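You operate a simulated robot arm through the tools that you are given. There is no shell and no other tool. Be economical: measure what you need, move in short steps, check, and stop when the job is done.

You run a simulated two-armed robot. Do the job below in one go: nothing can be reset, and whatever is moved stays where it is left.

TASK
Put the blue pad on the top of the service table away on the deck behind the left lid. Put the red-handled jug in the sink basin. Put the beaker in the sink basin. Fetch the grey can and stand it on the lower middle shelf of the side shelving. Take the dark red pump and leave it on the pink test print. Put the grey holder from the steel tray of the tall cabinet in the blue bin. Do these in any order. Set down upright: red-handled jug, beaker, grey can, dark red pump.

It is judged by the outcome, as a careful person would: the job done as asked, and still so three seconds after it is handed in. It fails if anything else is knocked over, pushed out of place, dropped, spilled or broken. A push-on lid holds only when it is set on centred and level and pressed home; a screw cap is set on level and turned clockwise until tight.

THE ROBOT
Two 7-joint arms with two-finger grippers on one trunk, on a base that drives. Base frame: it is fixed to the floor where the robot stands at the start and does not move with it; the origin is under the middle of the robot, x ahead of it, y to its left, z up; the surface under the hand at the start is at about z = 832. Lengths are in mm, angles in degrees, forces in N, time in s.
The left shoulder is at the start at [90, 216, 1218], the right one opposite. With the tool pointing down near the work surface each hand reaches from about 340 to 880 mm from the robot's upright axis, wherever it stands, measured 20 degrees to its own side. Places, roughly: beaker [750, -4000, 1000]; blue bin (35x44x21 cm) [-900, -3000, 900]; blue pad (7x5x4 cm) [800, -100, 800]; dark red pump (6x6x10 cm) [600, -1500, 800]; deck behind the left lid [-2000, -4700, 1000]; grey can (4x4x6 cm) [900, 100, 800]; grey holder [-1000, -2250, 1000]; lower middle shelf of the side shelving [-1100, 900, 700]; pink test print (13x9x1 cm) [500, -1800, 800]; red-handled jug [500, -4000, 1000]; sink basin [600, -4900, 800]. Payload 3.43 kg a hand.
Tool frame (each hand has its own): the origin (TCP) lies between the finger pads and is the grasp point; the fingertips stand 20 mm ahead of it; z points along the fingers, y is the line along which they close. Largest opening 124 mm; the body of the gripper starts 93 mm behind the TCP.
Orientation is that of the tool frame in the base frame, as [roll, pitch, yaw] about the fixed x, y, z axes, in that order (R = Rz(yaw) Ry(pitch) Rx(roll)). With the fingers straight down and closing along the base's y, the tool's x points along the base's -x, its y along +y and its z along -z.

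THE INTERFACE
- The arms move only by the tool send_rows. It takes "left_moves", "right_moves" or both (then of equal length, played together; a hand with none holds still); each is a list of rows, each an object of numbers (a shift or turn left out is 0, a gripper value left out holds the last): "ax", "ay", "az": the turn, a rotation vector about the tool's x, y, z in rad; "dx", "dy", "dz": the shift along the tool's x, y, z in m; "grip": the gripper command, from -1 (shut) to 1 (fully open), values between in proportion. In form: [{"ax": .., "ay": .., "az": .., "dx": .., "dy": .., "dz": .., "grip": ..}, ...]. A call has 1 to 8 rows; each row shifts and turns the commanded pose from where the row before left it, along the tool's axes as they then stand. Rows are played at 5 a second. More than 50 mm and 8.6 degrees between two rows, or a gripper value outside its range, and nothing of the call is played. Where a pose cannot be reached the arm comes as near as it can. A force on the tool above 40 N (or 10 N above the force at the start of the call, whichever is more), or a blocked arm, ends the call early, and 0.2 s more pass. The fingers move at their own pace (about 72 mm/s each) and stop on an object; they squeeze with about 42 N. The grip force told is the motor's: it shows also when the fingers shut on nothing. Time passes only in rows, and 0.2 s behind the last, so rows that do not move let the fingers close. The reply holds the time, the measured pose of the TCP, the force on the tool along the base axes, the opening and the grip force, in the units named above and with some noise, with the torque about the TCP (base axes, N m) and any sound that the robot's microphone picked up, and new pictures: "pictures" is both (left out), scene, wrist or none (wrist: the cameras of the hands that moved).
- Cameras (640 x 400 px; columns grow to the right, rows downward): "scene" is now at [196.3, 51.9, 1361.9]; the picture's right is [0.66, -0.75, 0.00], its down [-0.58, -0.51, -0.63] and it looks along [0.48, 0.42, -0.77] (base axes); focal length 214 px, centre (320, 200). "left" rides on the left gripper at [82, -14, -140] in its tool frame; the picture's right is [0.17, 0.99, 0.00], its down [-0.83, 0.14, -0.54] and it looks along [-0.53, 0.09, 0.84] (tool axes); focal length 243 px, centre (320, 200). "right" rides on the right gripper at [82, 14, -140] in its tool frame; the picture's right is [-0.17, 0.99, 0.00], its down [-0.83, -0.14, -0.54] and it looks along [-0.53, -0.09, 0.84] (tool axes); focal length 243 px, centre (320, 200). There is no depth. A picture from a camera that has moved, and an enlarged one, comes with that camera's place and axes in the base frame and with its lens.
- raise_lower(by): slides the trunk up (or, below 0, down) by that many mm; the arms and the scene camera ride with it, the base frame stays. It gives what a move gives, with no picture.
- steer(legs): drives the robot by 1 to 6 legs, each [ahead, left, turn to the left] in mm, mm and degrees, along the robot's own axes; the way and the turn of a leg run together, so that a leg with both is an arc; at most 1500 mm and 180 degrees a leg. The arms and the cameras ride along, it lands a little off, and it stops where it bumps. It gives what a move gives, and a new picture of the scene camera.
- aim_head(pan, tilt): turns the head with the scene camera to pan (to the left, within 80 degrees either way) and tilt (down, from -29 to 69), counted from straight ahead of the robot. It gives what a move gives, and a new picture of the scene camera.
- inspect(camera, box): a new picture of the part [left, top, right, bottom] of that camera's present view, enlarged. It takes no simulated time.
- hand_in(): hands the job in; it is judged then, once.

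Work in short steps. Places have to be worked out from the pictures, the camera data and where the tool is seen: move nearer, look again, correct. Check each grasp and each placing, and mend what went wrong. You have 186 turns and 260 pictures in all, those below and enlarged ones among them. Open the grippers and draw the arms clear of the work before you hand the job in, unless the task says otherwise.

The tools are called after ">>>" by a JSON object that holds its "method" and its "body". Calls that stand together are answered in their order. send_rows: Moves the arms, as the interface text tells. Its arguments: {"type":"object","properties":{"left_moves":{"type":"array"},"right_moves":{"type":"array"},"pictures":{"type":"string","enum":["both","scene","wrist","none"]}},"required":[]} The other tools are called the same way: raise_lower (by) slides the trunk up or down; steer (legs) drives the base; aim_head (pan, tilt) turns the head that bears the scene camera; inspect (camera, box) takes an enlarged picture of a part of a camera's view; hand_in () hands the job in.

At the start:

```text
time: 0.0
left_ee_pos: [536.9, 247.7, 1093.0]
left_ee_rot: [179.9, 0.0, -179.9]
left_contact_force: [0.5, 0.5, 0.1]
left_wrist_torque: [-0.03, -0.01, 0.0]
left_gripper_width: 123.9
left_gripper_force: 0.0
right_ee_pos: [552.4, -212.8, 1160.0]
right_ee_rot: [-179.8, 0.0, -179.9]
right_contact_force: [1.1, 0.2, 0.2]
right_wrist_torque: [0.01, 0.0, 0.0]
right_gripper_width: 123.9
right_gripper_force: 0.0
trunk travel left (down, up): [-373.0, 218.0]
robot x, y, heading: [-0.9, 1.0, 0.0]
head pan, tilt: [41.3, 50.8]
```

scene: 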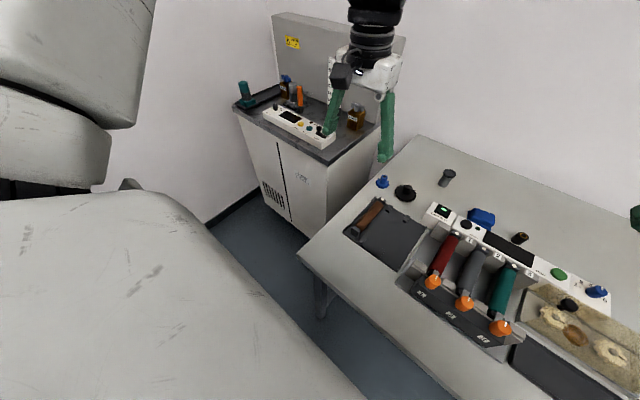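
right: 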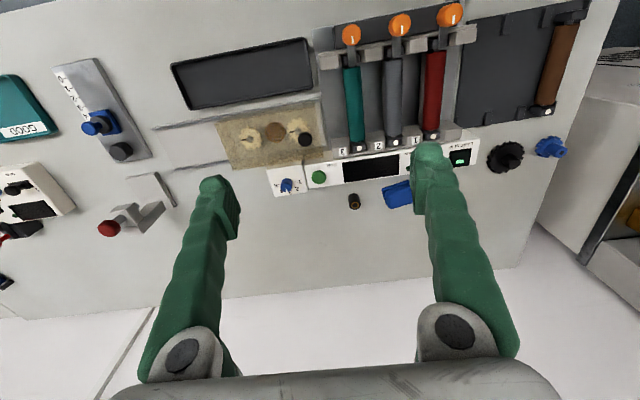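
left: 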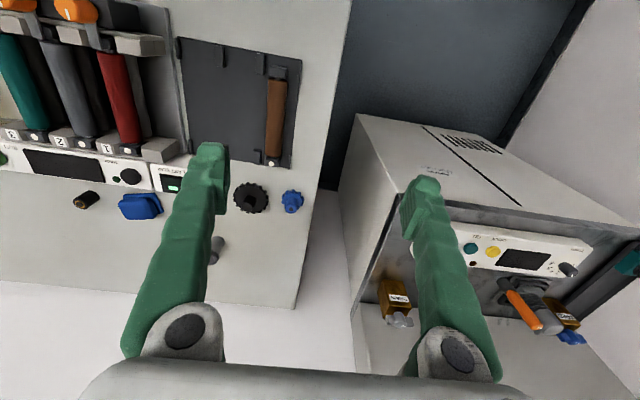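

I'll start by looking closely at the can and the pad on the table ahead.

>>> {"method": "inspect", "body": {"camera": "scene", "box": [360, 140, 560, 265]}}

>>> {"method": "aim_head", "body": {"pan": 0, "tilt": 40}}

```text
3.20 times, centred on (460, 202) of scene
camera zoom: at [196.3, 51.9, 1361.9], right [0.66, -0.75, 0.0], down [-0.58, -0.51, -0.63], along [0.48, 0.42, -0.77], focal length 686 px, centre (-128, 192)
```

zoom: 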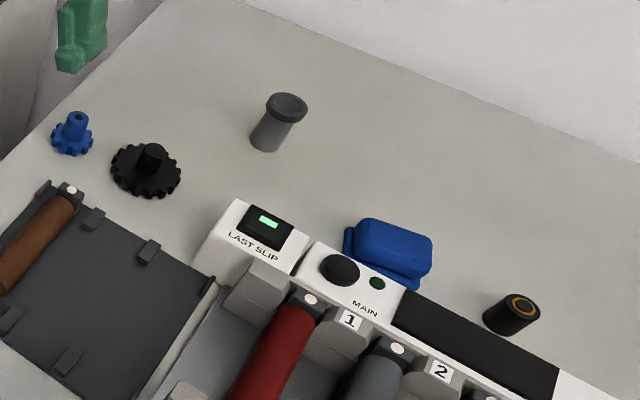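

```text
time: 1.1
left_ee_pos: [537.2, 248.1, 1093.0]
left_ee_rot: [180.0, 0.0, -179.9]
left_contact_force: [-0.1, -1.0, 0.5]
left_wrist_torque: [0.03, -0.01, 0.01]
left_gripper_width: 124.1
left_gripper_force: 0.1
right_ee_pos: [550.6, -211.8, 1159.3]
right_ee_rot: [180.0, 0.0, 180.0]
right_contact_force: [0.4, 0.6, -0.3]
right_wrist_torque: [-0.02, -0.01, 0.01]
right_gripper_width: 123.9
right_gripper_force: 0.0
trunk travel left (down, up): [-373.0, 218.0]
robot x, y, heading: [2.4, -1.3, 0.0]
head pan, tilt: [0.0, 40.0]
camera scene: at [223.9, 1.7, 1377.1], right [0.0, -1.0, 0.0], down [-0.64, 0.0, -0.77], along [0.77, 0.0, -0.64], focal length 214 px, centre (320, 200)
```

scene: 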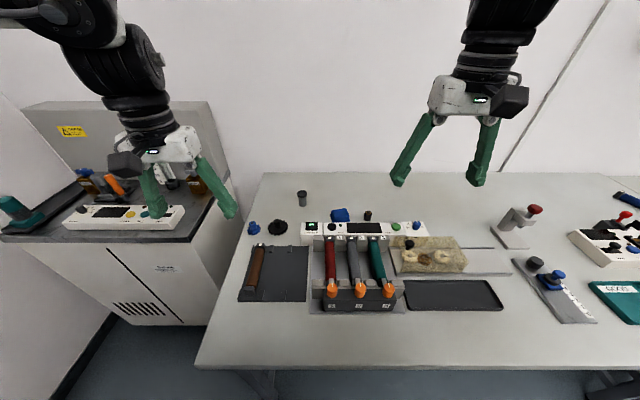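

The can is at about (852, 72), the pad at about (766, -67). The can is at the edge of reach, so I'll creep forward 80 mm.

>>> {"method": "steer", "body": {"legs": [[80, 0, 0]]}}

```text
time: 2.2
left_ee_pos: [617.7, 249.1, 1092.8]
left_ee_rot: [-179.9, 0.0, -179.8]
left_contact_force: [0.1, -0.5, 0.1]
left_wrist_torque: [0.02, 0.0, 0.01]
left_gripper_width: 123.8
left_gripper_force: 0.0
right_ee_pos: [633.7, -210.0, 1159.6]
right_ee_rot: [180.0, 0.0, -179.8]
right_contact_force: [0.2, -0.4, 0.5]
right_wrist_torque: [0.02, 0.02, 0.03]
right_gripper_width: 123.9
right_gripper_force: 0.1
trunk travel left (down, up): [-373.0, 218.0]
robot x, y, heading: [82.4, 0.3, 0.5]
head pan, tilt: [0.0, 40.0]
camera scene: at [304.4, 2.3, 1377.3], right [0.0, -1.0, 0.0], down [-0.64, 0.0, -0.77], along [0.77, 0.0, -0.64], focal length 214 px, centre (320, 200)
```

scene: 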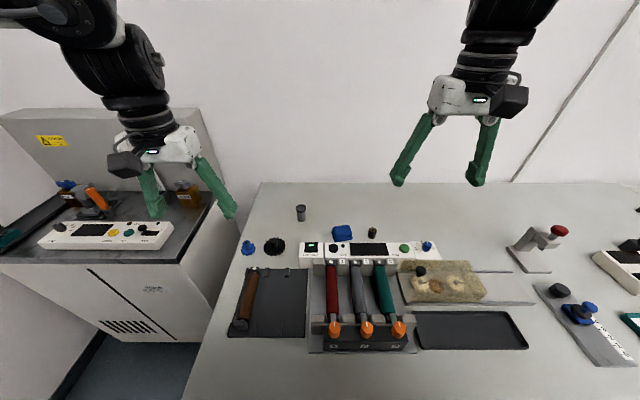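

Move the left hand above the can for a closer look.

>>> {"method": "send_rows", "body": {"left_moves": [{"dx": -0.0335, "dy": -0.0253, "dz": 0.013}, {"dx": -0.0335, "dy": -0.0253, "dz": 0.013}, {"dx": -0.0335, "dy": -0.0253, "dz": 0.013}, {"dx": -0.0335, "dy": -0.0253, "dz": 0.013}, {"dx": -0.0335, "dy": -0.0253, "dz": 0.013}, {"dx": -0.0335, "dy": -0.0253, "dz": 0.013}, {"dx": -0.0335, "dy": -0.0253, "dz": 0.013}, {"dx": 0}]}}

```text
time: 4.2
left_ee_pos: [841.2, 152.6, 1008.6]
left_ee_rot: [-178.8, -0.3, -174.5]
left_contact_force: [0.4, 0.3, 0.5]
left_wrist_torque: [-0.01, 0.01, 0.04]
left_gripper_width: 124.1
left_gripper_force: 0.1
left hand out of reach, approached as far as the arm can: row 7
right_ee_pos: [633.3, -209.8, 1159.2]
right_ee_rot: [-179.9, 0.0, -179.8]
right_contact_force: [0.2, 0.4, -1.0]
right_wrist_torque: [-0.07, 0.02, -0.01]
right_gripper_width: 124.0
right_gripper_force: 0.0
trunk travel left (down, up): [-373.0, 218.0]
robot x, y, heading: [82.3, -1.9, -0.1]
head pan, tilt: [0.0, 40.0]
stopped in row 8 (left hand): the arm was blocked; the commanded pose is now the measured one
camera scene: at [305.8, 3.9, 1377.0], right [0.0, -1.0, 0.0], down [-0.64, 0.0, -0.77], along [0.77, 0.0, -0.64], focal length 214 px, centre (320, 200)
camera left: at [760.2, 133.4, 1148.9], right [-0.26, 0.97, -0.02], down [0.82, 0.23, 0.53], along [0.52, 0.12, -0.85], focal length 243 px, centre (320, 200)
```

scene: 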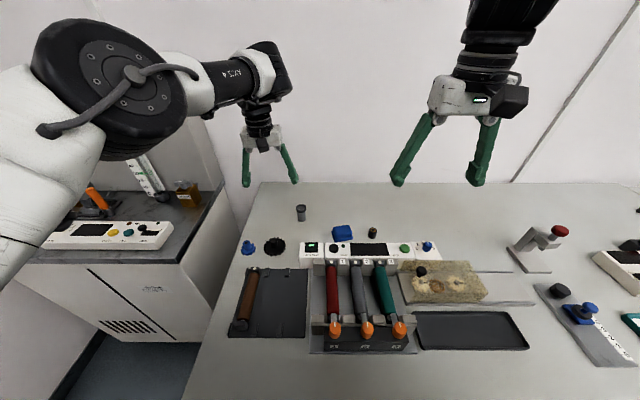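
left: 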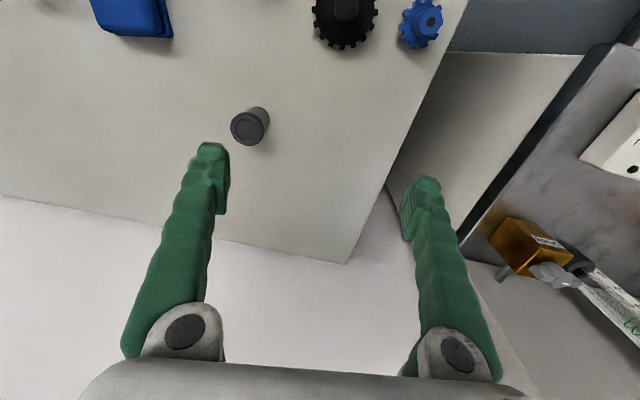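

The left arm is out of reach there. The can is at (853, 72); the pad lies well within the right hand's reach from here, so I'll bring the right hand above the pad first.

>>> {"method": "send_rows", "body": {"right_moves": [{"dx": -0.02, "dy": 0.021, "dz": 0.023}, {"dx": -0.02, "dy": 0.021, "dz": 0.023}, {"dx": -0.02, "dy": 0.021, "dz": 0.023}, {"dx": -0.02, "dy": 0.021, "dz": 0.023}, {"dx": -0.02, "dy": 0.021, "dz": 0.023}, {"dx": -0.02, "dy": 0.021, "dz": 0.023}, {"dx": -0.017, "dy": 0.022, "dz": 0.021}], "pictures": "wrist"}}

```text
time: 5.8
left_ee_pos: [841.9, 149.4, 1010.5]
left_ee_rot: [-178.6, -0.2, -174.6]
left_contact_force: [-0.4, 0.9, -0.5]
left_wrist_torque: [-0.01, -0.01, -0.01]
left_gripper_width: 123.7
left_gripper_force: 0.1
right_ee_pos: [769.1, -61.2, 1002.8]
right_ee_rot: [-180.0, 0.0, -179.9]
right_contact_force: [0.3, -0.4, 0.3]
right_wrist_torque: [-0.03, -0.01, 0.0]
right_gripper_width: 124.0
right_gripper_force: 0.0
trunk travel left (down, up): [-373.0, 218.0]
robot x, y, heading: [83.3, -2.3, 0.0]
head pan, tilt: [0.0, 40.0]
camera right: at [687.8, -48.0, 1142.6], right [0.16, 0.99, 0.0], down [0.83, -0.14, 0.54], along [0.53, -0.09, -0.84], focal length 243 px, centre (320, 200)
```

right: 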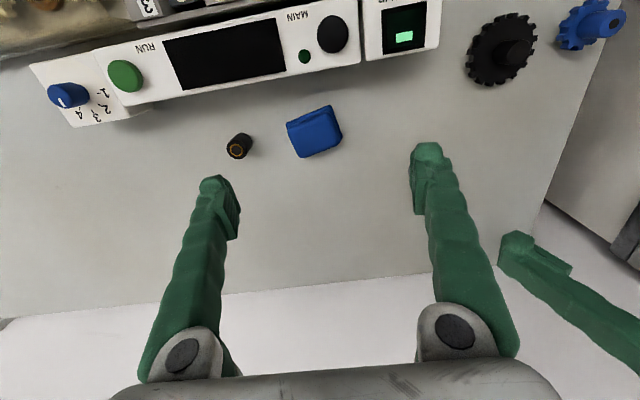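

Look at the pad enlarged to judge its orientation.

>>> {"method": "inspect", "body": {"camera": "right", "box": [230, 80, 400, 186]}}

```text
3.76 times, centred on (315, 133) of right
camera zoom: at [687.8, -48.0, 1142.6], right [0.16, 0.99, 0.0], down [0.83, -0.14, 0.54], along [0.53, -0.09, -0.84], focal length 913 px, centre (339, 452)
```

zoom: 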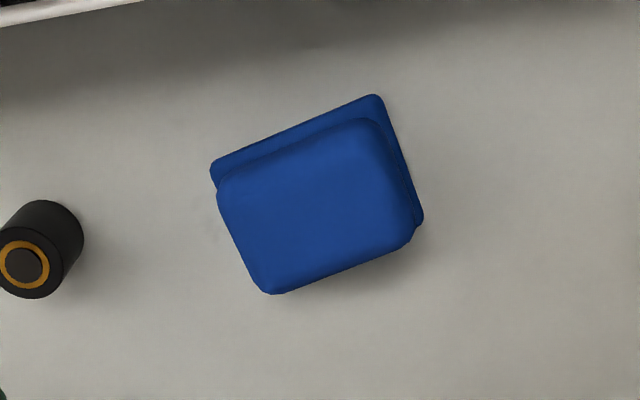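

The pad is turned about 14° and centred near (777, -70). I'll turn to match, narrow the fingers to 90 mm and descend to z≈858.

>>> {"method": "send_rows", "body": {"right_moves": [{"dx": -0.008, "dy": -0.009, "az": -0.122, "grip": 0.5}, {"az": -0.122}, {"dz": 0.045}, {"dz": 0.045}, {"dz": 0.03}, {"dz": 0.0}], "pictures": "wrist"}}

```text
time: 7.2
left_ee_pos: [839.6, 149.4, 1009.9]
left_ee_rot: [-178.8, -0.2, -174.6]
left_contact_force: [-0.1, -0.4, 0.5]
left_wrist_torque: [0.02, 0.03, -0.01]
left_gripper_width: 124.2
left_gripper_force: 0.1
right_ee_pos: [777.3, -76.0, 879.8]
right_ee_rot: [180.0, -0.1, -165.8]
right_contact_force: [0.5, 0.2, 0.1]
right_wrist_torque: [-0.02, 0.04, -0.01]
right_gripper_width: 92.8
right_gripper_force: 0.1
trunk travel left (down, up): [-373.0, 218.0]
robot x, y, heading: [83.9, 2.5, 0.2]
head pan, tilt: [0.0, 40.0]
camera right: at [695.4, -81.9, 1018.0], right [-0.08, 1.0, 0.0], down [0.84, 0.07, 0.54], along [0.54, 0.04, -0.84], focal length 243 px, centre (320, 200)
```

right: 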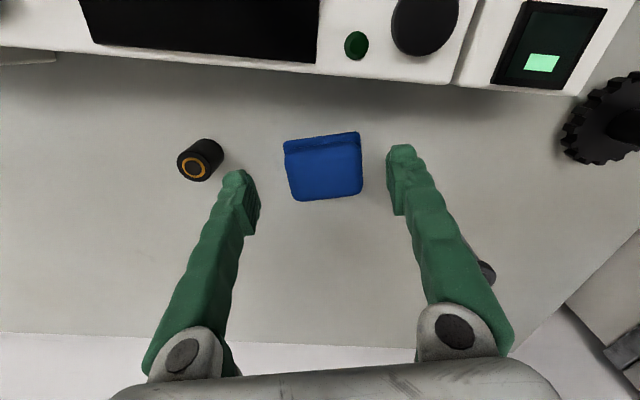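

Well lined up; descend the last 22 mm and close.

>>> {"method": "send_rows", "body": {"right_moves": [{"dx": 0.005, "dz": 0.022}, {"grip": -1}, {}, {}, {}], "pictures": "wrist"}}

```text
time: 8.4
left_ee_pos: [839.9, 149.9, 1010.6]
left_ee_rot: [-178.7, -0.2, -174.7]
left_contact_force: [0.6, 0.5, 0.6]
left_wrist_torque: [-0.01, 0.01, 0.0]
left_gripper_width: 123.9
left_gripper_force: 0.1
right_ee_pos: [771.9, -75.3, 859.2]
right_ee_rot: [-180.0, 0.0, -165.9]
right_contact_force: [0.4, 0.0, -1.0]
right_wrist_torque: [0.01, 0.01, -0.05]
right_gripper_width: 58.0
right_gripper_force: 41.9
trunk travel left (down, up): [-373.0, 218.0]
robot x, y, heading: [83.7, -1.1, -0.2]
head pan, tilt: [0.0, 40.0]
camera right: at [690.5, -81.8, 997.4], right [-0.08, 1.0, 0.0], down [0.84, 0.07, 0.54], along [0.54, 0.04, -0.84], focal length 243 px, centre (320, 200)
```

right: 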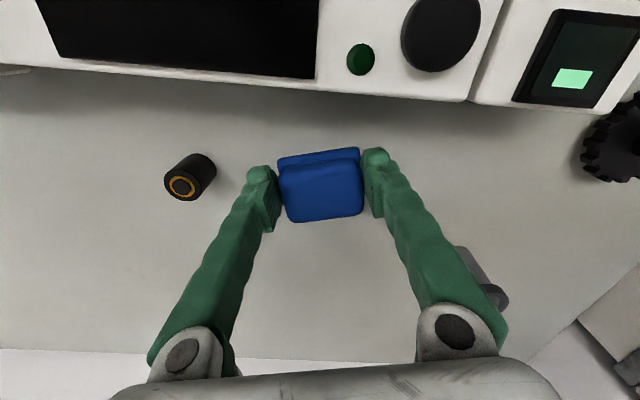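

Gripped at 58 mm. Lift straight up, then retract the right hand.

>>> {"method": "send_rows", "body": {"right_moves": [{"dz": -0.045}, {"dz": -0.045}, {"dz": -0.045}, {"dz": -0.045}, {"dx": 0.037, "dy": -0.027}, {"dx": 0.037, "dy": -0.027}, {"dx": 0.037, "dy": -0.027}, {"dx": 0.037, "dy": -0.027}], "pictures": "wrist"}}

>>> {"method": "send_rows", "body": {"right_moves": [{"az": 0.122, "dx": 0.02, "dy": -0.01}, {"az": 0.122}], "left_moves": [{"dz": -0.03}, {"dz": -0.03}], "pictures": "none"}}

>>> {"method": "steer", "body": {"legs": [[0, -180, 0]]}}

```text
time: 10.2
left_ee_pos: [840.1, 146.1, 1011.7]
left_ee_rot: [-178.8, -0.2, -174.6]
left_contact_force: [-0.4, -0.5, 0.2]
left_wrist_torque: [0.04, -0.04, 0.02]
left_gripper_width: 124.1
left_gripper_force: 0.0
right_ee_pos: [656.3, -219.0, 1041.8]
right_ee_rot: [179.9, 0.1, -165.9]
right_contact_force: [-0.4, 0.5, -0.5]
right_wrist_torque: [0.04, -0.01, -0.01]
right_gripper_width: 58.0
right_gripper_force: 41.6
trunk travel left (down, up): [-373.0, 218.0]
robot x, y, heading: [81.0, 2.3, 0.1]
head pan, tilt: [0.0, 40.0]
camera right: at [573.3, -225.7, 1180.7], right [-0.08, 1.0, 0.0], down [0.84, 0.07, 0.54], along [0.54, 0.04, -0.84], focal length 243 px, centre (320, 200)
```

right: 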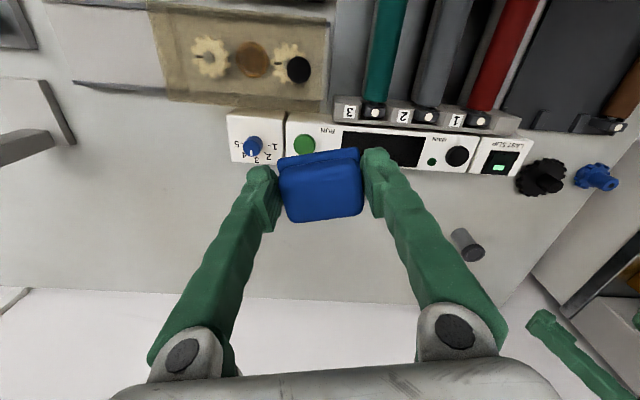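

```text
time: 11.1
left_ee_pos: [826.4, 172.7, 1048.9]
left_ee_rot: [179.6, -1.4, -172.6]
left_contact_force: [-0.3, -0.2, -0.3]
left_wrist_torque: [-0.04, 0.01, 0.0]
left_gripper_width: 124.1
left_gripper_force: 0.1
left hand out of reach, approached as far as the arm can: row 1, 2
right_ee_pos: [639.8, -230.8, 1039.8]
right_ee_rot: [180.0, 0.0, 180.0]
right_contact_force: [-0.3, -0.5, -0.3]
right_wrist_torque: [0.0, 0.08, 0.01]
right_gripper_width: 58.4
right_gripper_force: 41.8
trunk travel left (down, up): [-373.0, 218.0]
robot x, y, heading: [81.7, 1.2, 0.3]
head pan, tilt: [0.0, 40.0]
stopped in row 2 (left hand): the arm was blocked; the commanded pose is now the measured one
```

```text
time: 14.1
left_ee_pos: [826.1, -13.4, 1050.6]
left_ee_rot: [179.8, -1.2, -172.6]
left_contact_force: [-0.5, 0.7, 0.1]
left_wrist_torque: [-0.01, 0.01, 0.01]
left_gripper_width: 124.0
left_gripper_force: 0.1
right_ee_pos: [639.2, -414.6, 1041.0]
right_ee_rot: [-179.9, 0.0, 180.0]
right_contact_force: [-0.4, 0.8, 0.4]
right_wrist_torque: [-0.03, 0.01, -0.01]
right_gripper_width: 58.3
right_gripper_force: 42.2
trunk travel left (down, up): [-373.0, 218.0]
robot x, y, heading: [80.3, -184.2, 0.3]
head pan, tilt: [0.0, 40.0]
camera scene: at [305.5, -181.8, 1377.1], right [0.0, -1.0, 0.0], down [-0.64, 0.0, -0.77], along [0.77, 0.0, -0.64], focal length 214 px, centre (320, 200)
```

scene: 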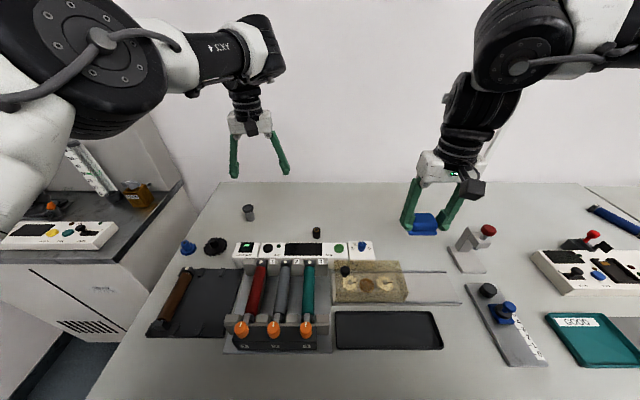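

Left hand to above the can at (853, 72), squared up and lowered to z≈950.

>>> {"method": "send_rows", "body": {"left_moves": [{"dx": -0.019, "dy": 0.0405}, {"dx": -0.019, "dy": 0.0405}, {"az": 0.129}, {"dz": 0.045}, {"dz": 0.045}, {}], "pictures": "wrist"}}

```text
time: 15.5
left_ee_pos: [824.4, 36.5, 959.1]
left_ee_rot: [179.9, -1.2, 179.9]
left_contact_force: [1.4, -0.7, 1.1]
left_wrist_torque: [0.03, -0.04, -0.02]
left_gripper_width: 124.0
left_gripper_force: 0.0
left hand out of reach, approached as far as the arm can: row 1, 2
right_ee_pos: [638.8, -415.7, 1041.0]
right_ee_rot: [180.0, 0.0, -180.0]
right_contact_force: [-0.2, -0.1, -0.4]
right_wrist_torque: [0.02, -0.01, 0.0]
right_gripper_width: 58.3
right_gripper_force: 41.7
trunk travel left (down, up): [-373.0, 218.0]
robot x, y, heading: [77.4, -184.3, 0.2]
head pan, tilt: [0.0, 40.0]
camera left: at [744.2, 22.2, 1099.0], right [-0.17, 0.99, 0.01], down [0.84, 0.14, 0.52], along [0.51, 0.09, -0.85], focal length 243 px, centre (320, 200)
```

left: 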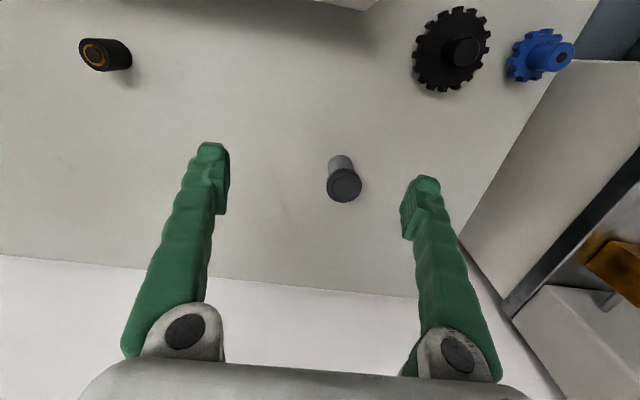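

The can is inside the finger span; approach while lowering.

>>> {"method": "send_rows", "body": {"left_moves": [{"dy": 0.035}, {"dz": 0.02, "dx": -0.015}, {"dz": 0.01, "dx": -0.014}, {}], "pictures": "wrist"}}

```text
time: 16.5
left_ee_pos: [853.3, 71.2, 928.9]
left_ee_rot: [-180.0, -1.1, -180.0]
left_contact_force: [-0.6, 0.2, 0.5]
left_wrist_torque: [0.0, 0.04, 0.03]
left_gripper_width: 123.9
left_gripper_force: 0.0
right_ee_pos: [639.4, -414.7, 1042.1]
right_ee_rot: [179.9, 0.0, -180.0]
right_contact_force: [-0.7, 1.0, -0.7]
right_wrist_torque: [-0.01, 0.01, 0.02]
right_gripper_width: 58.2
right_gripper_force: 42.2
trunk travel left (down, up): [-373.0, 218.0]
robot x, y, heading: [80.5, -182.8, 0.0]
head pan, tilt: [0.0, 40.0]
camera left: at [772.8, 56.6, 1069.2], right [-0.17, 0.99, 0.0], down [0.84, 0.14, 0.52], along [0.52, 0.09, -0.85], focal length 243 px, centre (320, 200)
```

left: 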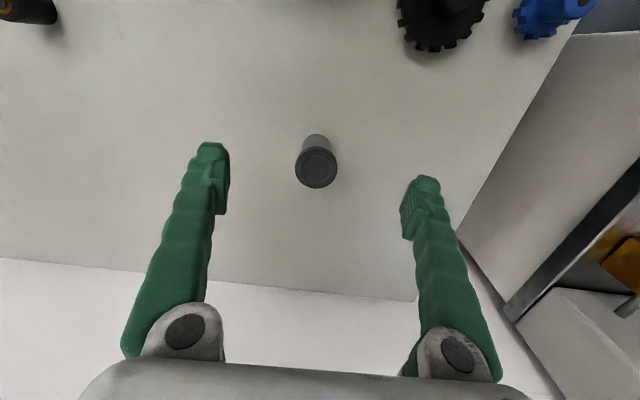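

Before grasping I need to know how the shelf must be entered (top-down or sideways). I'll retract the left hand, back off, and look at the shelving.

>>> {"method": "send_rows", "body": {"left_moves": [{"dz": -0.045}, {"dz": -0.045}, {"dz": -0.03, "dx": 0.035}, {"dx": 0.05}, {"dx": 0.05}, {"dx": 0.05}, {"dx": 0.05}, {"dx": 0.05}], "right_moves": [{}, {}, {}, {"dx": 0.04}, {"dx": 0.04}, {"dx": 0.04}, {}, {}], "pictures": "none"}}

>>> {"method": "steer", "body": {"legs": [[-350, 0, 0], [0, 0, 70]]}}

>>> {"method": "aim_head", "body": {"pan": 65, "tilt": 25}}

```text
time: 18.3
left_ee_pos: [552.5, 60.7, 1052.6]
left_ee_rot: [180.0, -1.2, -179.9]
left_contact_force: [-0.3, -0.1, 0.0]
left_wrist_torque: [-0.02, -0.03, 0.01]
left_gripper_width: 124.2
left_gripper_force: 0.0
left hand out of reach, approached as far as the arm can: row 1, 2, 8
right_ee_pos: [568.3, -416.6, 1041.9]
right_ee_rot: [180.0, 0.1, 180.0]
right_contact_force: [0.4, 0.1, -0.1]
right_wrist_torque: [-0.01, 0.01, 0.01]
right_gripper_width: 58.3
right_gripper_force: 41.9
right hand out of reach, approached as far as the arm can: row 5, 6
trunk travel left (down, up): [-373.0, 218.0]
robot x, y, heading: [78.5, -184.2, -0.1]
head pan, tilt: [0.0, 40.0]
```

```text
time: 25.2
left_ee_pos: [-332.4, 344.3, 1051.5]
left_ee_rot: [179.9, -1.2, -110.4]
left_contact_force: [0.6, 0.6, 0.0]
left_wrist_torque: [-0.03, -0.04, 0.0]
left_gripper_width: 124.1
left_gripper_force: 0.1
right_ee_pos: [119.3, 195.0, 1040.3]
right_ee_rot: [-180.0, -0.1, -110.3]
right_contact_force: [-0.4, -0.1, -1.6]
right_wrist_torque: [-0.04, 0.0, 0.01]
right_gripper_width: 58.2
right_gripper_force: 42.4
trunk travel left (down, up): [-373.0, 218.0]
robot x, y, heading: [-268.2, -180.2, 69.5]
head pan, tilt: [0.0, 40.0]
camera scene: at [-190.3, 29.4, 1377.1], right [0.94, -0.35, 0.0], down [-0.22, -0.6, -0.77], along [0.27, 0.72, -0.64], focal length 214 px, centre (320, 200)
```

scene: 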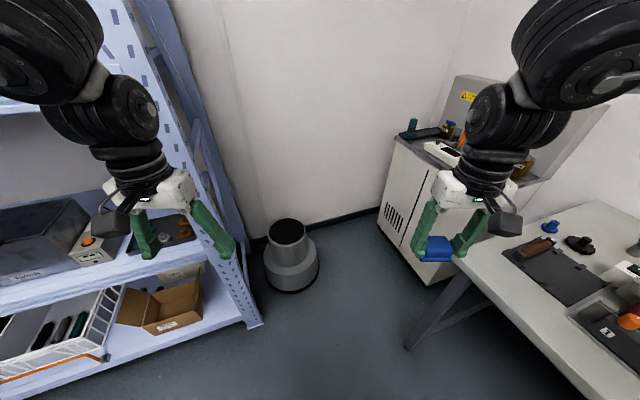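

```text
time: 26.5
left_ee_pos: [-331.2, 345.6, 1050.7]
left_ee_rot: [179.9, -1.2, -110.3]
left_contact_force: [0.0, 0.1, -0.8]
left_wrist_torque: [0.01, -0.01, 0.02]
left_gripper_width: 124.1
left_gripper_force: 0.0
right_ee_pos: [118.9, 193.5, 1040.6]
right_ee_rot: [-179.9, 0.0, -110.2]
right_contact_force: [0.5, -0.3, -0.6]
right_wrist_torque: [0.0, 0.01, 0.01]
right_gripper_width: 58.1
right_gripper_force: 41.9
trunk travel left (down, up): [-373.0, 218.0]
robot x, y, heading: [-267.6, -184.5, 69.8]
head pan, tilt: [65.0, 25.0]
camera scene: at [-284.6, 15.2, 1400.4], right [0.71, 0.7, 0.0], down [0.3, -0.3, -0.91], along [-0.64, 0.64, -0.42], focal length 214 px, centre (320, 200)
```

scene: 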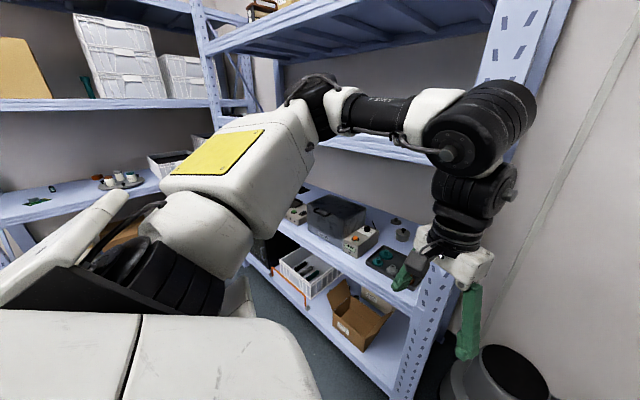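

The shelf gap is about 500 mm, so top-down placing will work. Back to the table for the can.

>>> {"method": "steer", "body": {"legs": [[0, 0, -69.8], [348, 0, 0]]}}

```text
time: 33.4
left_ee_pos: [560.3, 48.0, 1052.3]
left_ee_rot: [180.0, -1.2, 179.2]
left_contact_force: [-0.2, -0.2, 0.7]
left_wrist_torque: [0.03, 0.01, 0.0]
left_gripper_width: 123.9
left_gripper_force: 0.0
right_ee_pos: [570.8, -428.1, 1041.8]
right_ee_rot: [179.9, 0.1, 179.2]
right_contact_force: [0.4, -0.4, -0.9]
right_wrist_torque: [0.01, -0.01, -0.02]
right_gripper_width: 58.0
right_gripper_force: 42.0
trunk travel left (down, up): [-373.0, 218.0]
robot x, y, heading: [86.9, -190.8, -0.7]
head pan, tilt: [65.0, 25.0]
camera scene: at [264.7, -106.0, 1400.5], right [0.9, -0.43, 0.0], down [-0.18, -0.38, -0.91], along [0.39, 0.82, -0.42], focal length 214 px, centre (320, 200)
```

scene: 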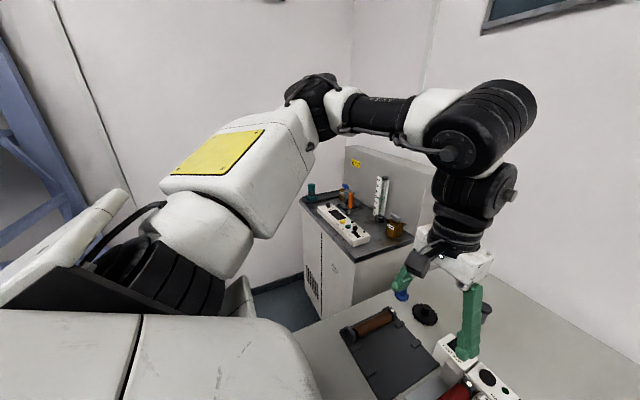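

Left hand back out over the can.

>>> {"method": "send_rows", "body": {"left_moves": [{"dx": -0.042, "dz": 0.015, "dy": 0.004}, {"dx": -0.042, "dz": 0.015, "dy": 0.004}, {"dx": -0.042, "dz": 0.015, "dy": 0.004}, {"dx": -0.042, "dz": 0.015, "dy": 0.004}, {"dx": -0.042, "dz": 0.015, "dy": 0.003}, {"dx": -0.042, "dz": 0.015, "dy": 0.004}, {"dx": -0.041, "dz": 0.025}, {}], "pictures": "wrist"}}

```text
time: 35.2
left_ee_pos: [851.7, 68.9, 930.5]
left_ee_rot: [-179.9, -1.1, 179.0]
left_contact_force: [0.0, 0.0, 1.0]
left_wrist_torque: [-0.09, -0.02, 0.03]
left_gripper_width: 124.1
left_gripper_force: 0.0
right_ee_pos: [569.8, -424.6, 1041.8]
right_ee_rot: [-179.9, 0.0, 179.3]
right_contact_force: [-0.2, 0.3, 0.1]
right_wrist_torque: [-0.05, -0.02, 0.01]
right_gripper_width: 58.3
right_gripper_force: 41.9
trunk travel left (down, up): [-373.0, 218.0]
robot x, y, heading: [83.8, -189.5, -1.0]
head pan, tilt: [65.0, 25.0]
camera left: at [771.1, 56.3, 1072.3], right [-0.15, 0.99, 0.0], down [0.84, 0.13, 0.52], along [0.52, 0.08, -0.85], focal length 243 px, centre (320, 200)
```

left: 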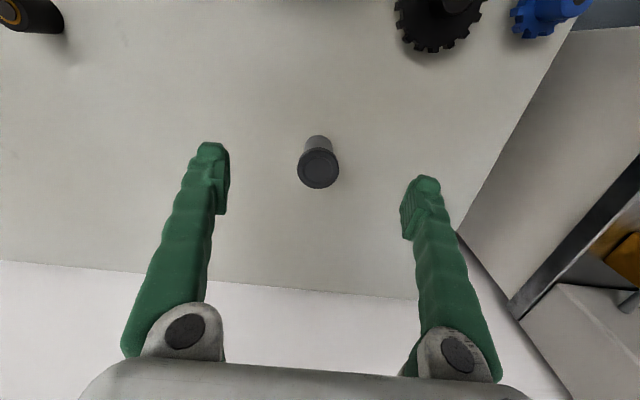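

Centred. Descend and close.

>>> {"method": "send_rows", "body": {"left_moves": [{"dz": 0.035, "ay": 0.019}, {"dz": 0.032}, {}, {"grip": -1}, {}, {}, {}], "pictures": "wrist"}}

```text
time: 36.8
left_ee_pos: [849.9, 67.8, 861.3]
left_ee_rot: [-180.0, -2.3, 179.2]
left_contact_force: [-0.2, -0.5, 0.2]
left_wrist_torque: [0.02, -0.01, -0.03]
left_gripper_width: 27.3
left_gripper_force: 41.7
right_ee_pos: [572.2, -427.7, 1041.2]
right_ee_rot: [179.9, 0.0, 179.2]
right_contact_force: [0.1, 0.1, -0.9]
right_wrist_torque: [0.0, 0.0, -0.02]
right_gripper_width: 58.2
right_gripper_force: 42.0
trunk travel left (down, up): [-373.0, 218.0]
robot x, y, heading: [84.7, -189.9, -1.0]
head pan, tilt: [65.0, 25.0]
camera left: at [772.0, 55.5, 1003.3], right [-0.15, 0.99, 0.01], down [0.85, 0.13, 0.51], along [0.5, 0.08, -0.86], focal length 243 px, centre (320, 200)
```

left: 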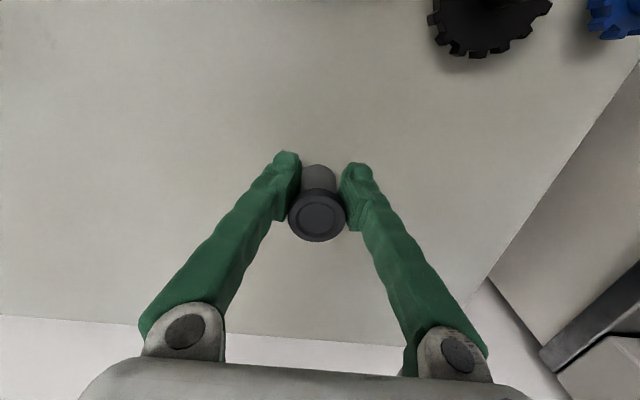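

The can body is held at 27 mm. Lift straight up and retract, then drive to the shelving.

>>> {"method": "send_rows", "body": {"left_moves": [{"dz": -0.04}, {"dz": -0.045}, {"dz": -0.045, "dx": 0.02}, {"dz": -0.03, "dx": 0.04}, {"dz": -0.03, "dx": 0.04}, {"dx": 0.048}, {"dx": 0.048}, {"dx": 0.048}], "pictures": "wrist"}}

>>> {"method": "aim_head", "body": {"pan": 0, "tilt": 45}}

>>> {"method": "steer", "body": {"legs": [[-450, 0, 0], [0, 0, 91]]}}

```text
time: 38.6
left_ee_pos: [613.4, 70.1, 1063.3]
left_ee_rot: [179.9, -2.2, 179.2]
left_contact_force: [-0.4, 0.6, 0.0]
left_wrist_torque: [-0.01, -0.01, 0.01]
left_gripper_width: 26.5
left_gripper_force: 42.3
right_ee_pos: [569.8, -427.5, 1041.5]
right_ee_rot: [180.0, 0.2, 179.2]
right_contact_force: [-0.3, 0.6, 0.2]
right_wrist_torque: [0.0, -0.03, 0.03]
right_gripper_width: 58.2
right_gripper_force: 41.9
trunk travel left (down, up): [-373.0, 218.0]
robot x, y, heading: [88.6, -189.7, -0.8]
head pan, tilt: [65.0, 25.0]
heard: snap
camera left: at [535.6, 56.9, 1206.9], right [-0.15, 0.99, 0.01], down [0.85, 0.13, 0.51], along [0.5, 0.08, -0.86], focal length 243 px, centre (320, 200)
```

left: 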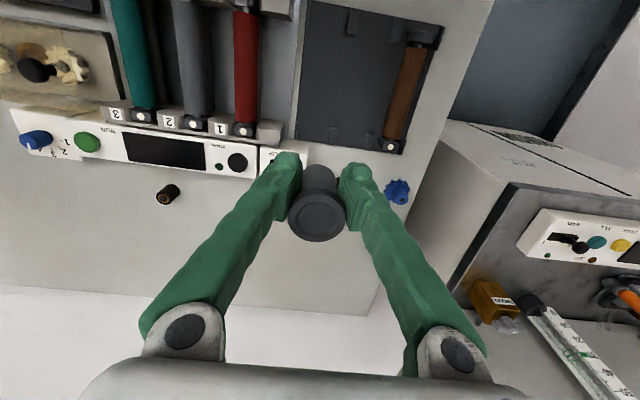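

```text
time: 40.0
left_ee_pos: [615.3, 70.1, 1064.4]
left_ee_rot: [180.0, -2.3, 179.2]
left_contact_force: [1.0, 0.0, 0.4]
left_wrist_torque: [-0.01, -0.01, 0.02]
left_gripper_width: 26.5
left_gripper_force: 42.1
right_ee_pos: [571.6, -427.8, 1041.3]
right_ee_rot: [-180.0, 0.0, 179.2]
right_contact_force: [0.4, 0.1, -0.2]
right_wrist_torque: [0.01, 0.02, 0.01]
right_gripper_width: 58.3
right_gripper_force: 41.9
trunk travel left (down, up): [-373.0, 218.0]
robot x, y, heading: [87.2, -189.8, -0.7]
head pan, tilt: [0.0, 45.0]
camera scene: at [306.6, -190.0, 1369.8], right [-0.01, -1.0, 0.0], down [-0.71, 0.01, -0.71], along [0.71, -0.01, -0.71], focal length 214 px, centre (320, 200)
```

scene: 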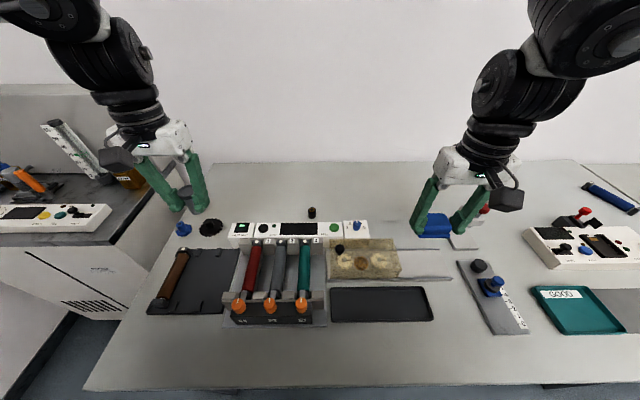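

```text
time: 48.7
left_ee_pos: [-657.6, 330.1, 1063.6]
left_ee_rot: [180.0, -2.3, -87.9]
left_contact_force: [1.0, 0.1, -0.5]
left_wrist_torque: [-0.02, 0.03, -0.03]
left_gripper_width: 26.0
left_gripper_force: 41.5
right_ee_pos: [-159.0, 312.2, 1040.3]
right_ee_rot: [-180.0, -0.1, -87.8]
right_contact_force: [0.5, 0.1, -0.4]
right_wrist_torque: [0.0, 0.04, 0.02]
right_gripper_width: 58.1
right_gripper_force: 42.5
trunk travel left (down, up): [-373.0, 218.0]
robot x, y, heading: [-376.9, -188.5, 92.0]
head pan, tilt: [0.0, 45.0]
camera scene: at [-381.7, 37.4, 1369.8], right [1.0, 0.04, 0.0], down [0.03, -0.71, -0.71], along [-0.03, 0.71, -0.71], focal length 214 px, centre (320, 200)
```

scene: 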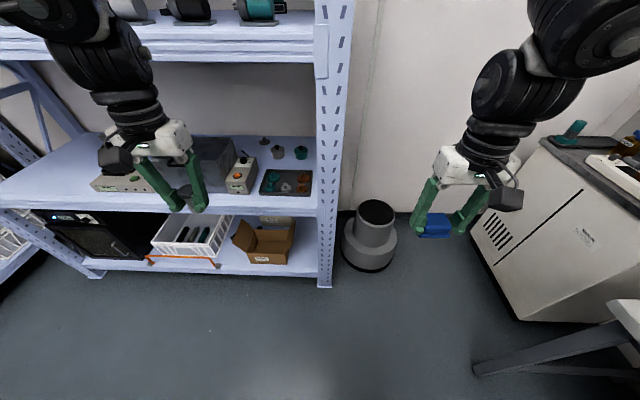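

A "snap" was heard during the lift, so I'll look closely at the can, and turn to look at the shelf.

>>> {"method": "inspect", "body": {"camera": "left", "box": [240, 130, 400, 260]}}

>>> {"method": "inspect", "body": {"camera": "scene", "box": [0, 100, 340, 290]}}

```text
3.08 times, centred on (320, 195) of left
camera zoom: at [-642.0, 253.4, 1206.2], right [-0.98, -0.2, 0.01], down [-0.17, 0.85, 0.51], along [-0.11, 0.49, -0.86], focal length 746 px, centre (320, 215)
```

zoom: 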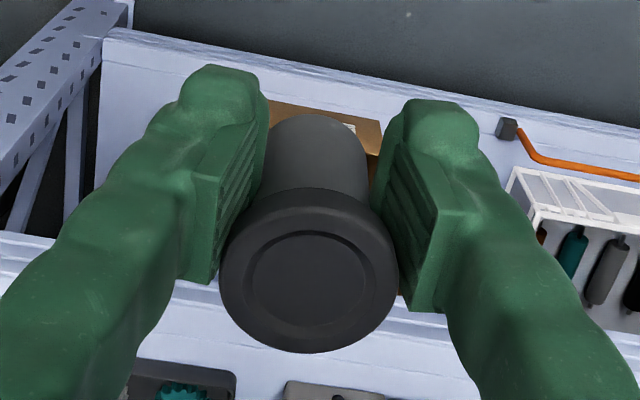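

```text
1.88 times, centred on (170, 195) of scene
camera zoom: at [-381.7, 37.4, 1369.8], right [1.0, 0.04, 0.0], down [0.03, -0.71, -0.71], along [-0.03, 0.71, -0.71], focal length 404 px, centre (602, 209)
```

zoom: 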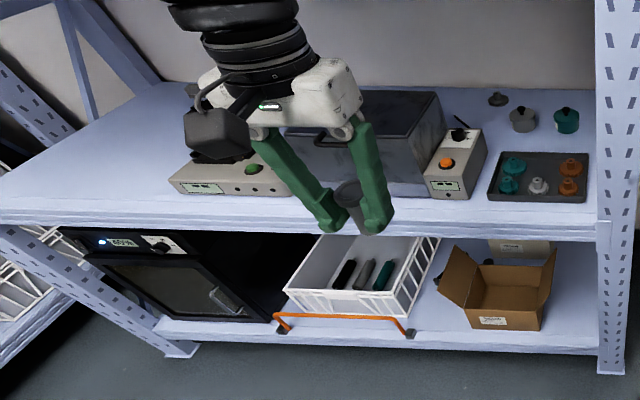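

The can looks intact. The left end of this shelf (x≈-1500 to -1800) is free. Drive left to stand before it and lower the trunk.

>>> {"method": "steer", "body": {"legs": [[0, 1000, -2]]}}

>>> {"method": "raise_lower", "body": {"by": -180}}

>>> {"method": "aim_head", "body": {"pan": 15, "tilt": 30}}

```text
time: 53.6
left_ee_pos: [-878.4, 337.9, 1062.6]
left_ee_rot: [179.5, -2.6, -88.2]
left_contact_force: [-0.8, -0.9, 0.1]
left_wrist_torque: [-0.01, -0.03, -0.03]
left_gripper_width: 25.8
left_gripper_force: 42.0
right_ee_pos: [-379.9, 317.5, 1035.0]
right_ee_rot: [179.5, -0.5, -88.2]
right_contact_force: [-0.3, -0.4, 0.0]
right_wrist_torque: [0.05, -0.02, -0.03]
right_gripper_width: 58.3
right_gripper_force: 41.6
trunk travel left (down, up): [-373.0, 218.0]
robot x, y, heading: [-607.1, -184.8, 92.3]
head pan, tilt: [0.0, 45.0]
stopped in leg 1: the robot was blocked; the commanded pose is now the measured one
camera scene: at [-601.2, 46.7, 1368.3], right [1.0, 0.04, -0.01], down [0.02, -0.71, -0.7], along [-0.03, 0.7, -0.71], focal length 214 px, centre (320, 200)
```

scene: 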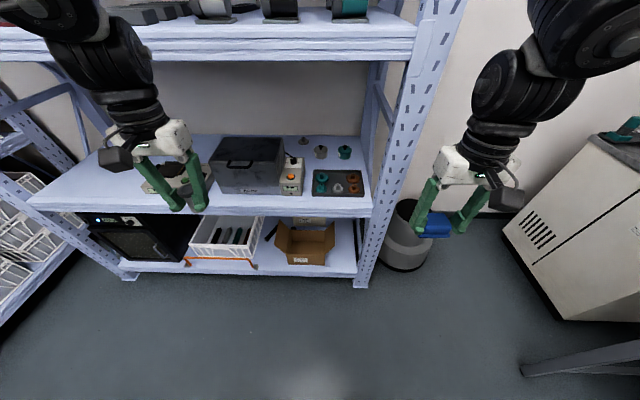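

```text
time: 55.6
left_ee_pos: [-887.0, 326.9, 885.1]
left_ee_rot: [-180.0, -2.2, -88.4]
left_contact_force: [0.5, 0.3, 0.6]
left_wrist_torque: [0.0, -0.02, -0.04]
left_gripper_width: 25.3
left_gripper_force: 42.2
right_ee_pos: [-389.0, 314.8, 807.1]
right_ee_rot: [179.9, -8.2, -88.2]
right_contact_force: [1.1, -0.2, -0.5]
right_wrist_torque: [0.03, 0.0, -0.01]
right_gripper_width: 58.1
right_gripper_force: 42.3
trunk travel left (down, up): [-193.0, 398.0]
robot x, y, heading: [-604.8, -188.0, 92.0]
head pan, tilt: [0.0, 45.0]
```

```text
time: 56.4
left_ee_pos: [-888.6, 327.9, 884.5]
left_ee_rot: [-179.9, -2.2, -88.3]
left_contact_force: [0.0, 0.5, 0.7]
left_wrist_torque: [0.02, -0.04, 0.0]
left_gripper_width: 25.2
left_gripper_force: 42.3
right_ee_pos: [-389.0, 315.4, 807.3]
right_ee_rot: [180.0, -8.3, -88.2]
right_contact_force: [0.5, 0.2, 0.0]
right_wrist_torque: [0.0, 0.0, 0.02]
right_gripper_width: 58.4
right_gripper_force: 42.1
trunk travel left (down, up): [-193.0, 398.0]
robot x, y, heading: [-607.6, -184.1, 91.9]
head pan, tilt: [15.0, 30.0]
camera scene: at [-639.2, 92.0, 1205.0], right [0.96, 0.29, 0.0], down [0.14, -0.48, -0.87], along [-0.25, 0.83, -0.5], focal length 214 px, centre (320, 200)
```

scene: 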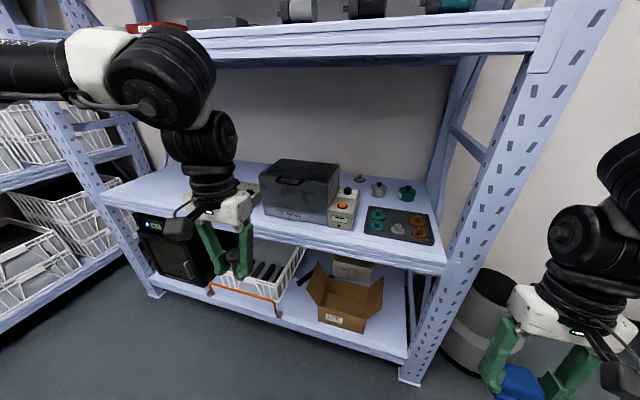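

The base was blocked moving left. Look left to see why.

>>> {"method": "aim_head", "body": {"pan": 80, "tilt": 45}}

```text
time: 57.8
left_ee_pos: [-886.4, 327.7, 884.0]
left_ee_rot: [-180.0, -2.2, -88.3]
left_contact_force: [-0.6, -0.4, -0.1]
left_wrist_torque: [-0.01, 0.01, 0.0]
left_gripper_width: 25.4
left_gripper_force: 41.7
right_ee_pos: [-388.5, 315.4, 807.2]
right_ee_rot: [179.9, -8.3, -88.2]
right_contact_force: [0.3, 0.3, -1.8]
right_wrist_torque: [0.02, 0.0, 0.01]
right_gripper_width: 58.3
right_gripper_force: 42.0
trunk travel left (down, up): [-193.0, 398.0]
robot x, y, heading: [-605.3, -188.9, 91.7]
head pan, tilt: [80.0, 45.0]
camera scene: at [-693.6, 16.9, 1182.5], right [0.14, 0.99, 0.0], down [0.7, -0.1, -0.71], along [-0.7, 0.1, -0.71], focal length 214 px, centre (320, 200)
```

scene: 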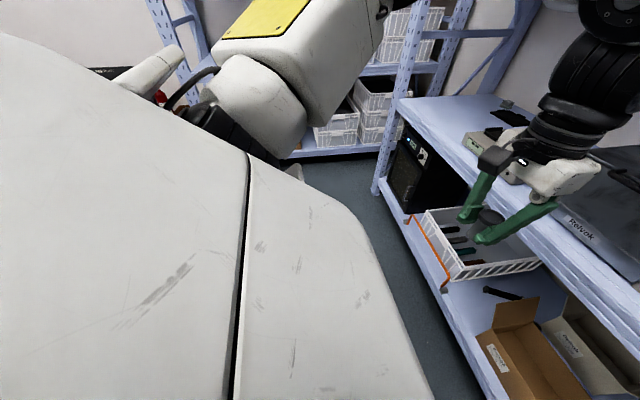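

Something hidden by the torso blocks at this y. I'll move forward some, then try left again.

>>> {"method": "steer", "body": {"legs": [[240, 0, -2], [0, 400, 0]]}}

```text
time: 65.2
left_ee_pos: [-1264.1, 574.6, 883.4]
left_ee_rot: [-180.0, -2.2, -90.4]
left_contact_force: [-0.3, 0.4, -0.6]
left_wrist_torque: [-0.01, 0.0, -0.02]
left_gripper_width: 24.9
left_gripper_force: 42.1
right_ee_pos: [-766.6, 544.3, 806.3]
right_ee_rot: [180.0, -8.3, -90.3]
right_contact_force: [-0.1, -0.2, -0.2]
right_wrist_torque: [-0.02, 0.01, 0.01]
right_gripper_width: 58.1
right_gripper_force: 41.9
trunk travel left (down, up): [-193.0, 398.0]
robot x, y, heading: [-1003.5, 49.5, 89.8]
head pan, tilt: [80.0, 45.0]
camera scene: at [-1082.5, 256.8, 1182.5], right [0.18, 0.98, 0.0], down [0.7, -0.13, -0.71], along [-0.7, 0.13, -0.71], focal length 214 px, centre (320, 200)
```

scene: 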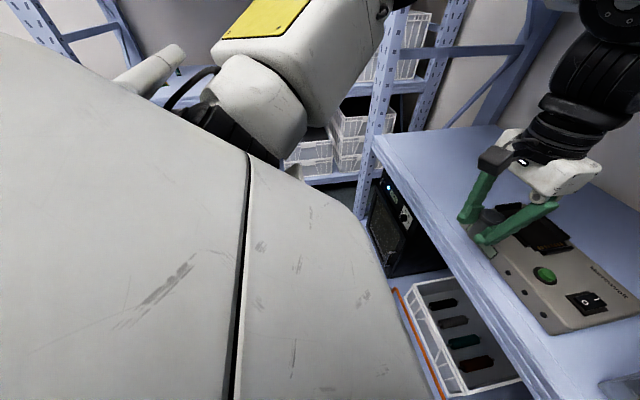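

Clear now. Continue left 330 mm and look at the free end.

>>> {"method": "steer", "body": {"legs": [[0, 330, 0]]}}

>>> {"method": "inspect", "body": {"camera": "left", "box": [0, 0, 640, 400]}}

```text
time: 70.2
left_ee_pos: [-1597.6, 579.9, 884.2]
left_ee_rot: [-180.0, -2.2, -91.0]
left_contact_force: [0.7, 0.9, -0.2]
left_wrist_torque: [-0.02, 0.0, -0.01]
left_gripper_width: 24.6
left_gripper_force: 41.9
right_ee_pos: [-1098.8, 544.9, 806.2]
right_ee_rot: [180.0, -8.3, -91.0]
right_contact_force: [0.1, 0.0, -1.7]
right_wrist_torque: [0.03, -0.01, 0.0]
right_gripper_width: 58.0
right_gripper_force: 42.2
trunk travel left (down, up): [-193.0, 398.0]
robot x, y, heading: [-1339.2, 49.9, 89.0]
head pan, tilt: [80.0, 45.0]
camera scene: at [-1417.4, 260.6, 1182.5], right [0.19, 0.98, 0.0], down [0.69, -0.13, -0.71], along [-0.69, 0.13, -0.71], focal length 214 px, centre (320, 200)
```

scene: 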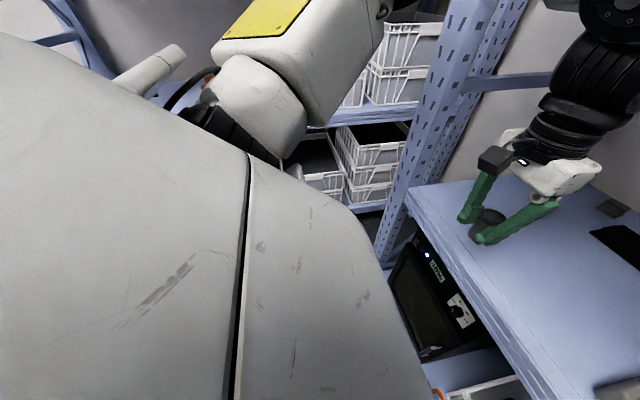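

```text
1.00 times, centred on (320, 200) of left (not enlarged: the box is as wide or as high as the picture)
camera zoom: at [-1584.8, 503.4, 1026.4], right [-0.99, -0.15, 0.01], down [-0.12, 0.85, 0.51], along [-0.08, 0.5, -0.86], focal length 243 px, centre (320, 200)
```

zoom: 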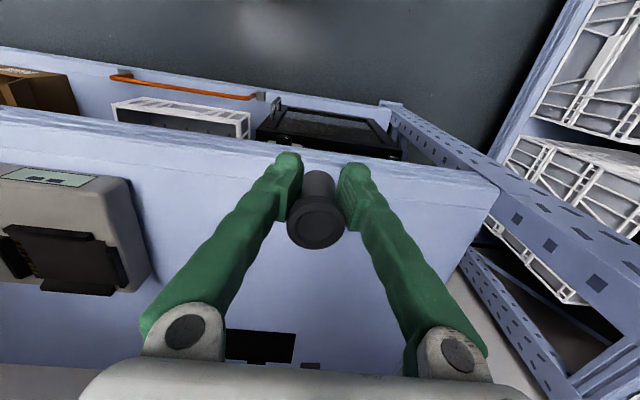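

Spot clear at the end of the shelf. I'll move the can in over the shelf (y≈730) at a bit lower height, then look from the scene camera.

>>> {"method": "send_rows", "body": {"left_moves": [{"dz": 0.04}, {"dx": -0.04}, {"dx": -0.04}, {"dx": -0.04}, {"dx": -0.035}], "pictures": "wrist"}}

>>> {"method": "aim_head", "body": {"pan": 35, "tilt": 45}}

```text
time: 71.5
left_ee_pos: [-1594.3, 737.4, 838.4]
left_ee_rot: [179.8, -2.2, -91.0]
left_contact_force: [0.4, -0.7, 0.0]
left_wrist_torque: [-0.05, -0.01, -0.04]
left_gripper_width: 24.6
left_gripper_force: 41.6
right_ee_pos: [-1098.8, 544.8, 807.0]
right_ee_rot: [179.9, -8.2, -90.9]
right_contact_force: [-0.3, -0.1, -0.6]
right_wrist_torque: [-0.03, 0.04, 0.0]
right_gripper_width: 58.1
right_gripper_force: 41.6
trunk travel left (down, up): [-193.0, 398.0]
robot x, y, heading: [-1340.9, 54.2, 89.0]
head pan, tilt: [80.0, 45.0]
camera left: at [-1583.2, 660.8, 980.5], right [-0.99, -0.15, 0.01], down [-0.12, 0.85, 0.51], along [-0.08, 0.5, -0.86], focal length 243 px, centre (320, 200)
```

left: 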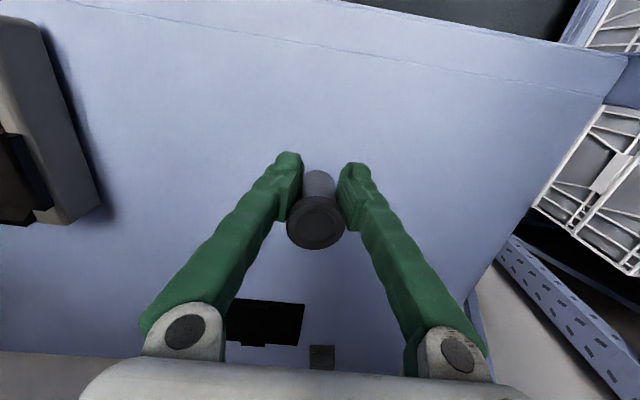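

```text
time: 72.6
left_ee_pos: [-1595.7, 735.5, 838.0]
left_ee_rot: [180.0, -2.2, -91.0]
left_contact_force: [-0.3, -0.6, -0.9]
left_wrist_torque: [0.02, 0.04, 0.01]
left_gripper_width: 24.7
left_gripper_force: 42.4
right_ee_pos: [-1099.1, 544.2, 807.5]
right_ee_rot: [179.9, -8.3, -90.9]
right_contact_force: [-0.4, 0.5, -1.1]
right_wrist_torque: [-0.02, -0.02, -0.03]
right_gripper_width: 58.3
right_gripper_force: 42.6
trunk travel left (down, up): [-193.0, 398.0]
robot x, y, heading: [-1340.3, 48.9, 89.2]
head pan, tilt: [35.0, 45.0]
camera scene: at [-1383.3, 312.6, 1182.5], right [0.83, 0.56, 0.0], down [0.4, -0.58, -0.71], along [-0.4, 0.58, -0.71], focal length 214 px, centre (320, 200)
```

scene: 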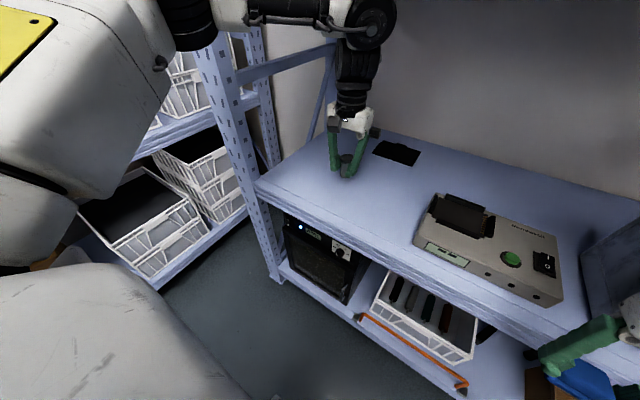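

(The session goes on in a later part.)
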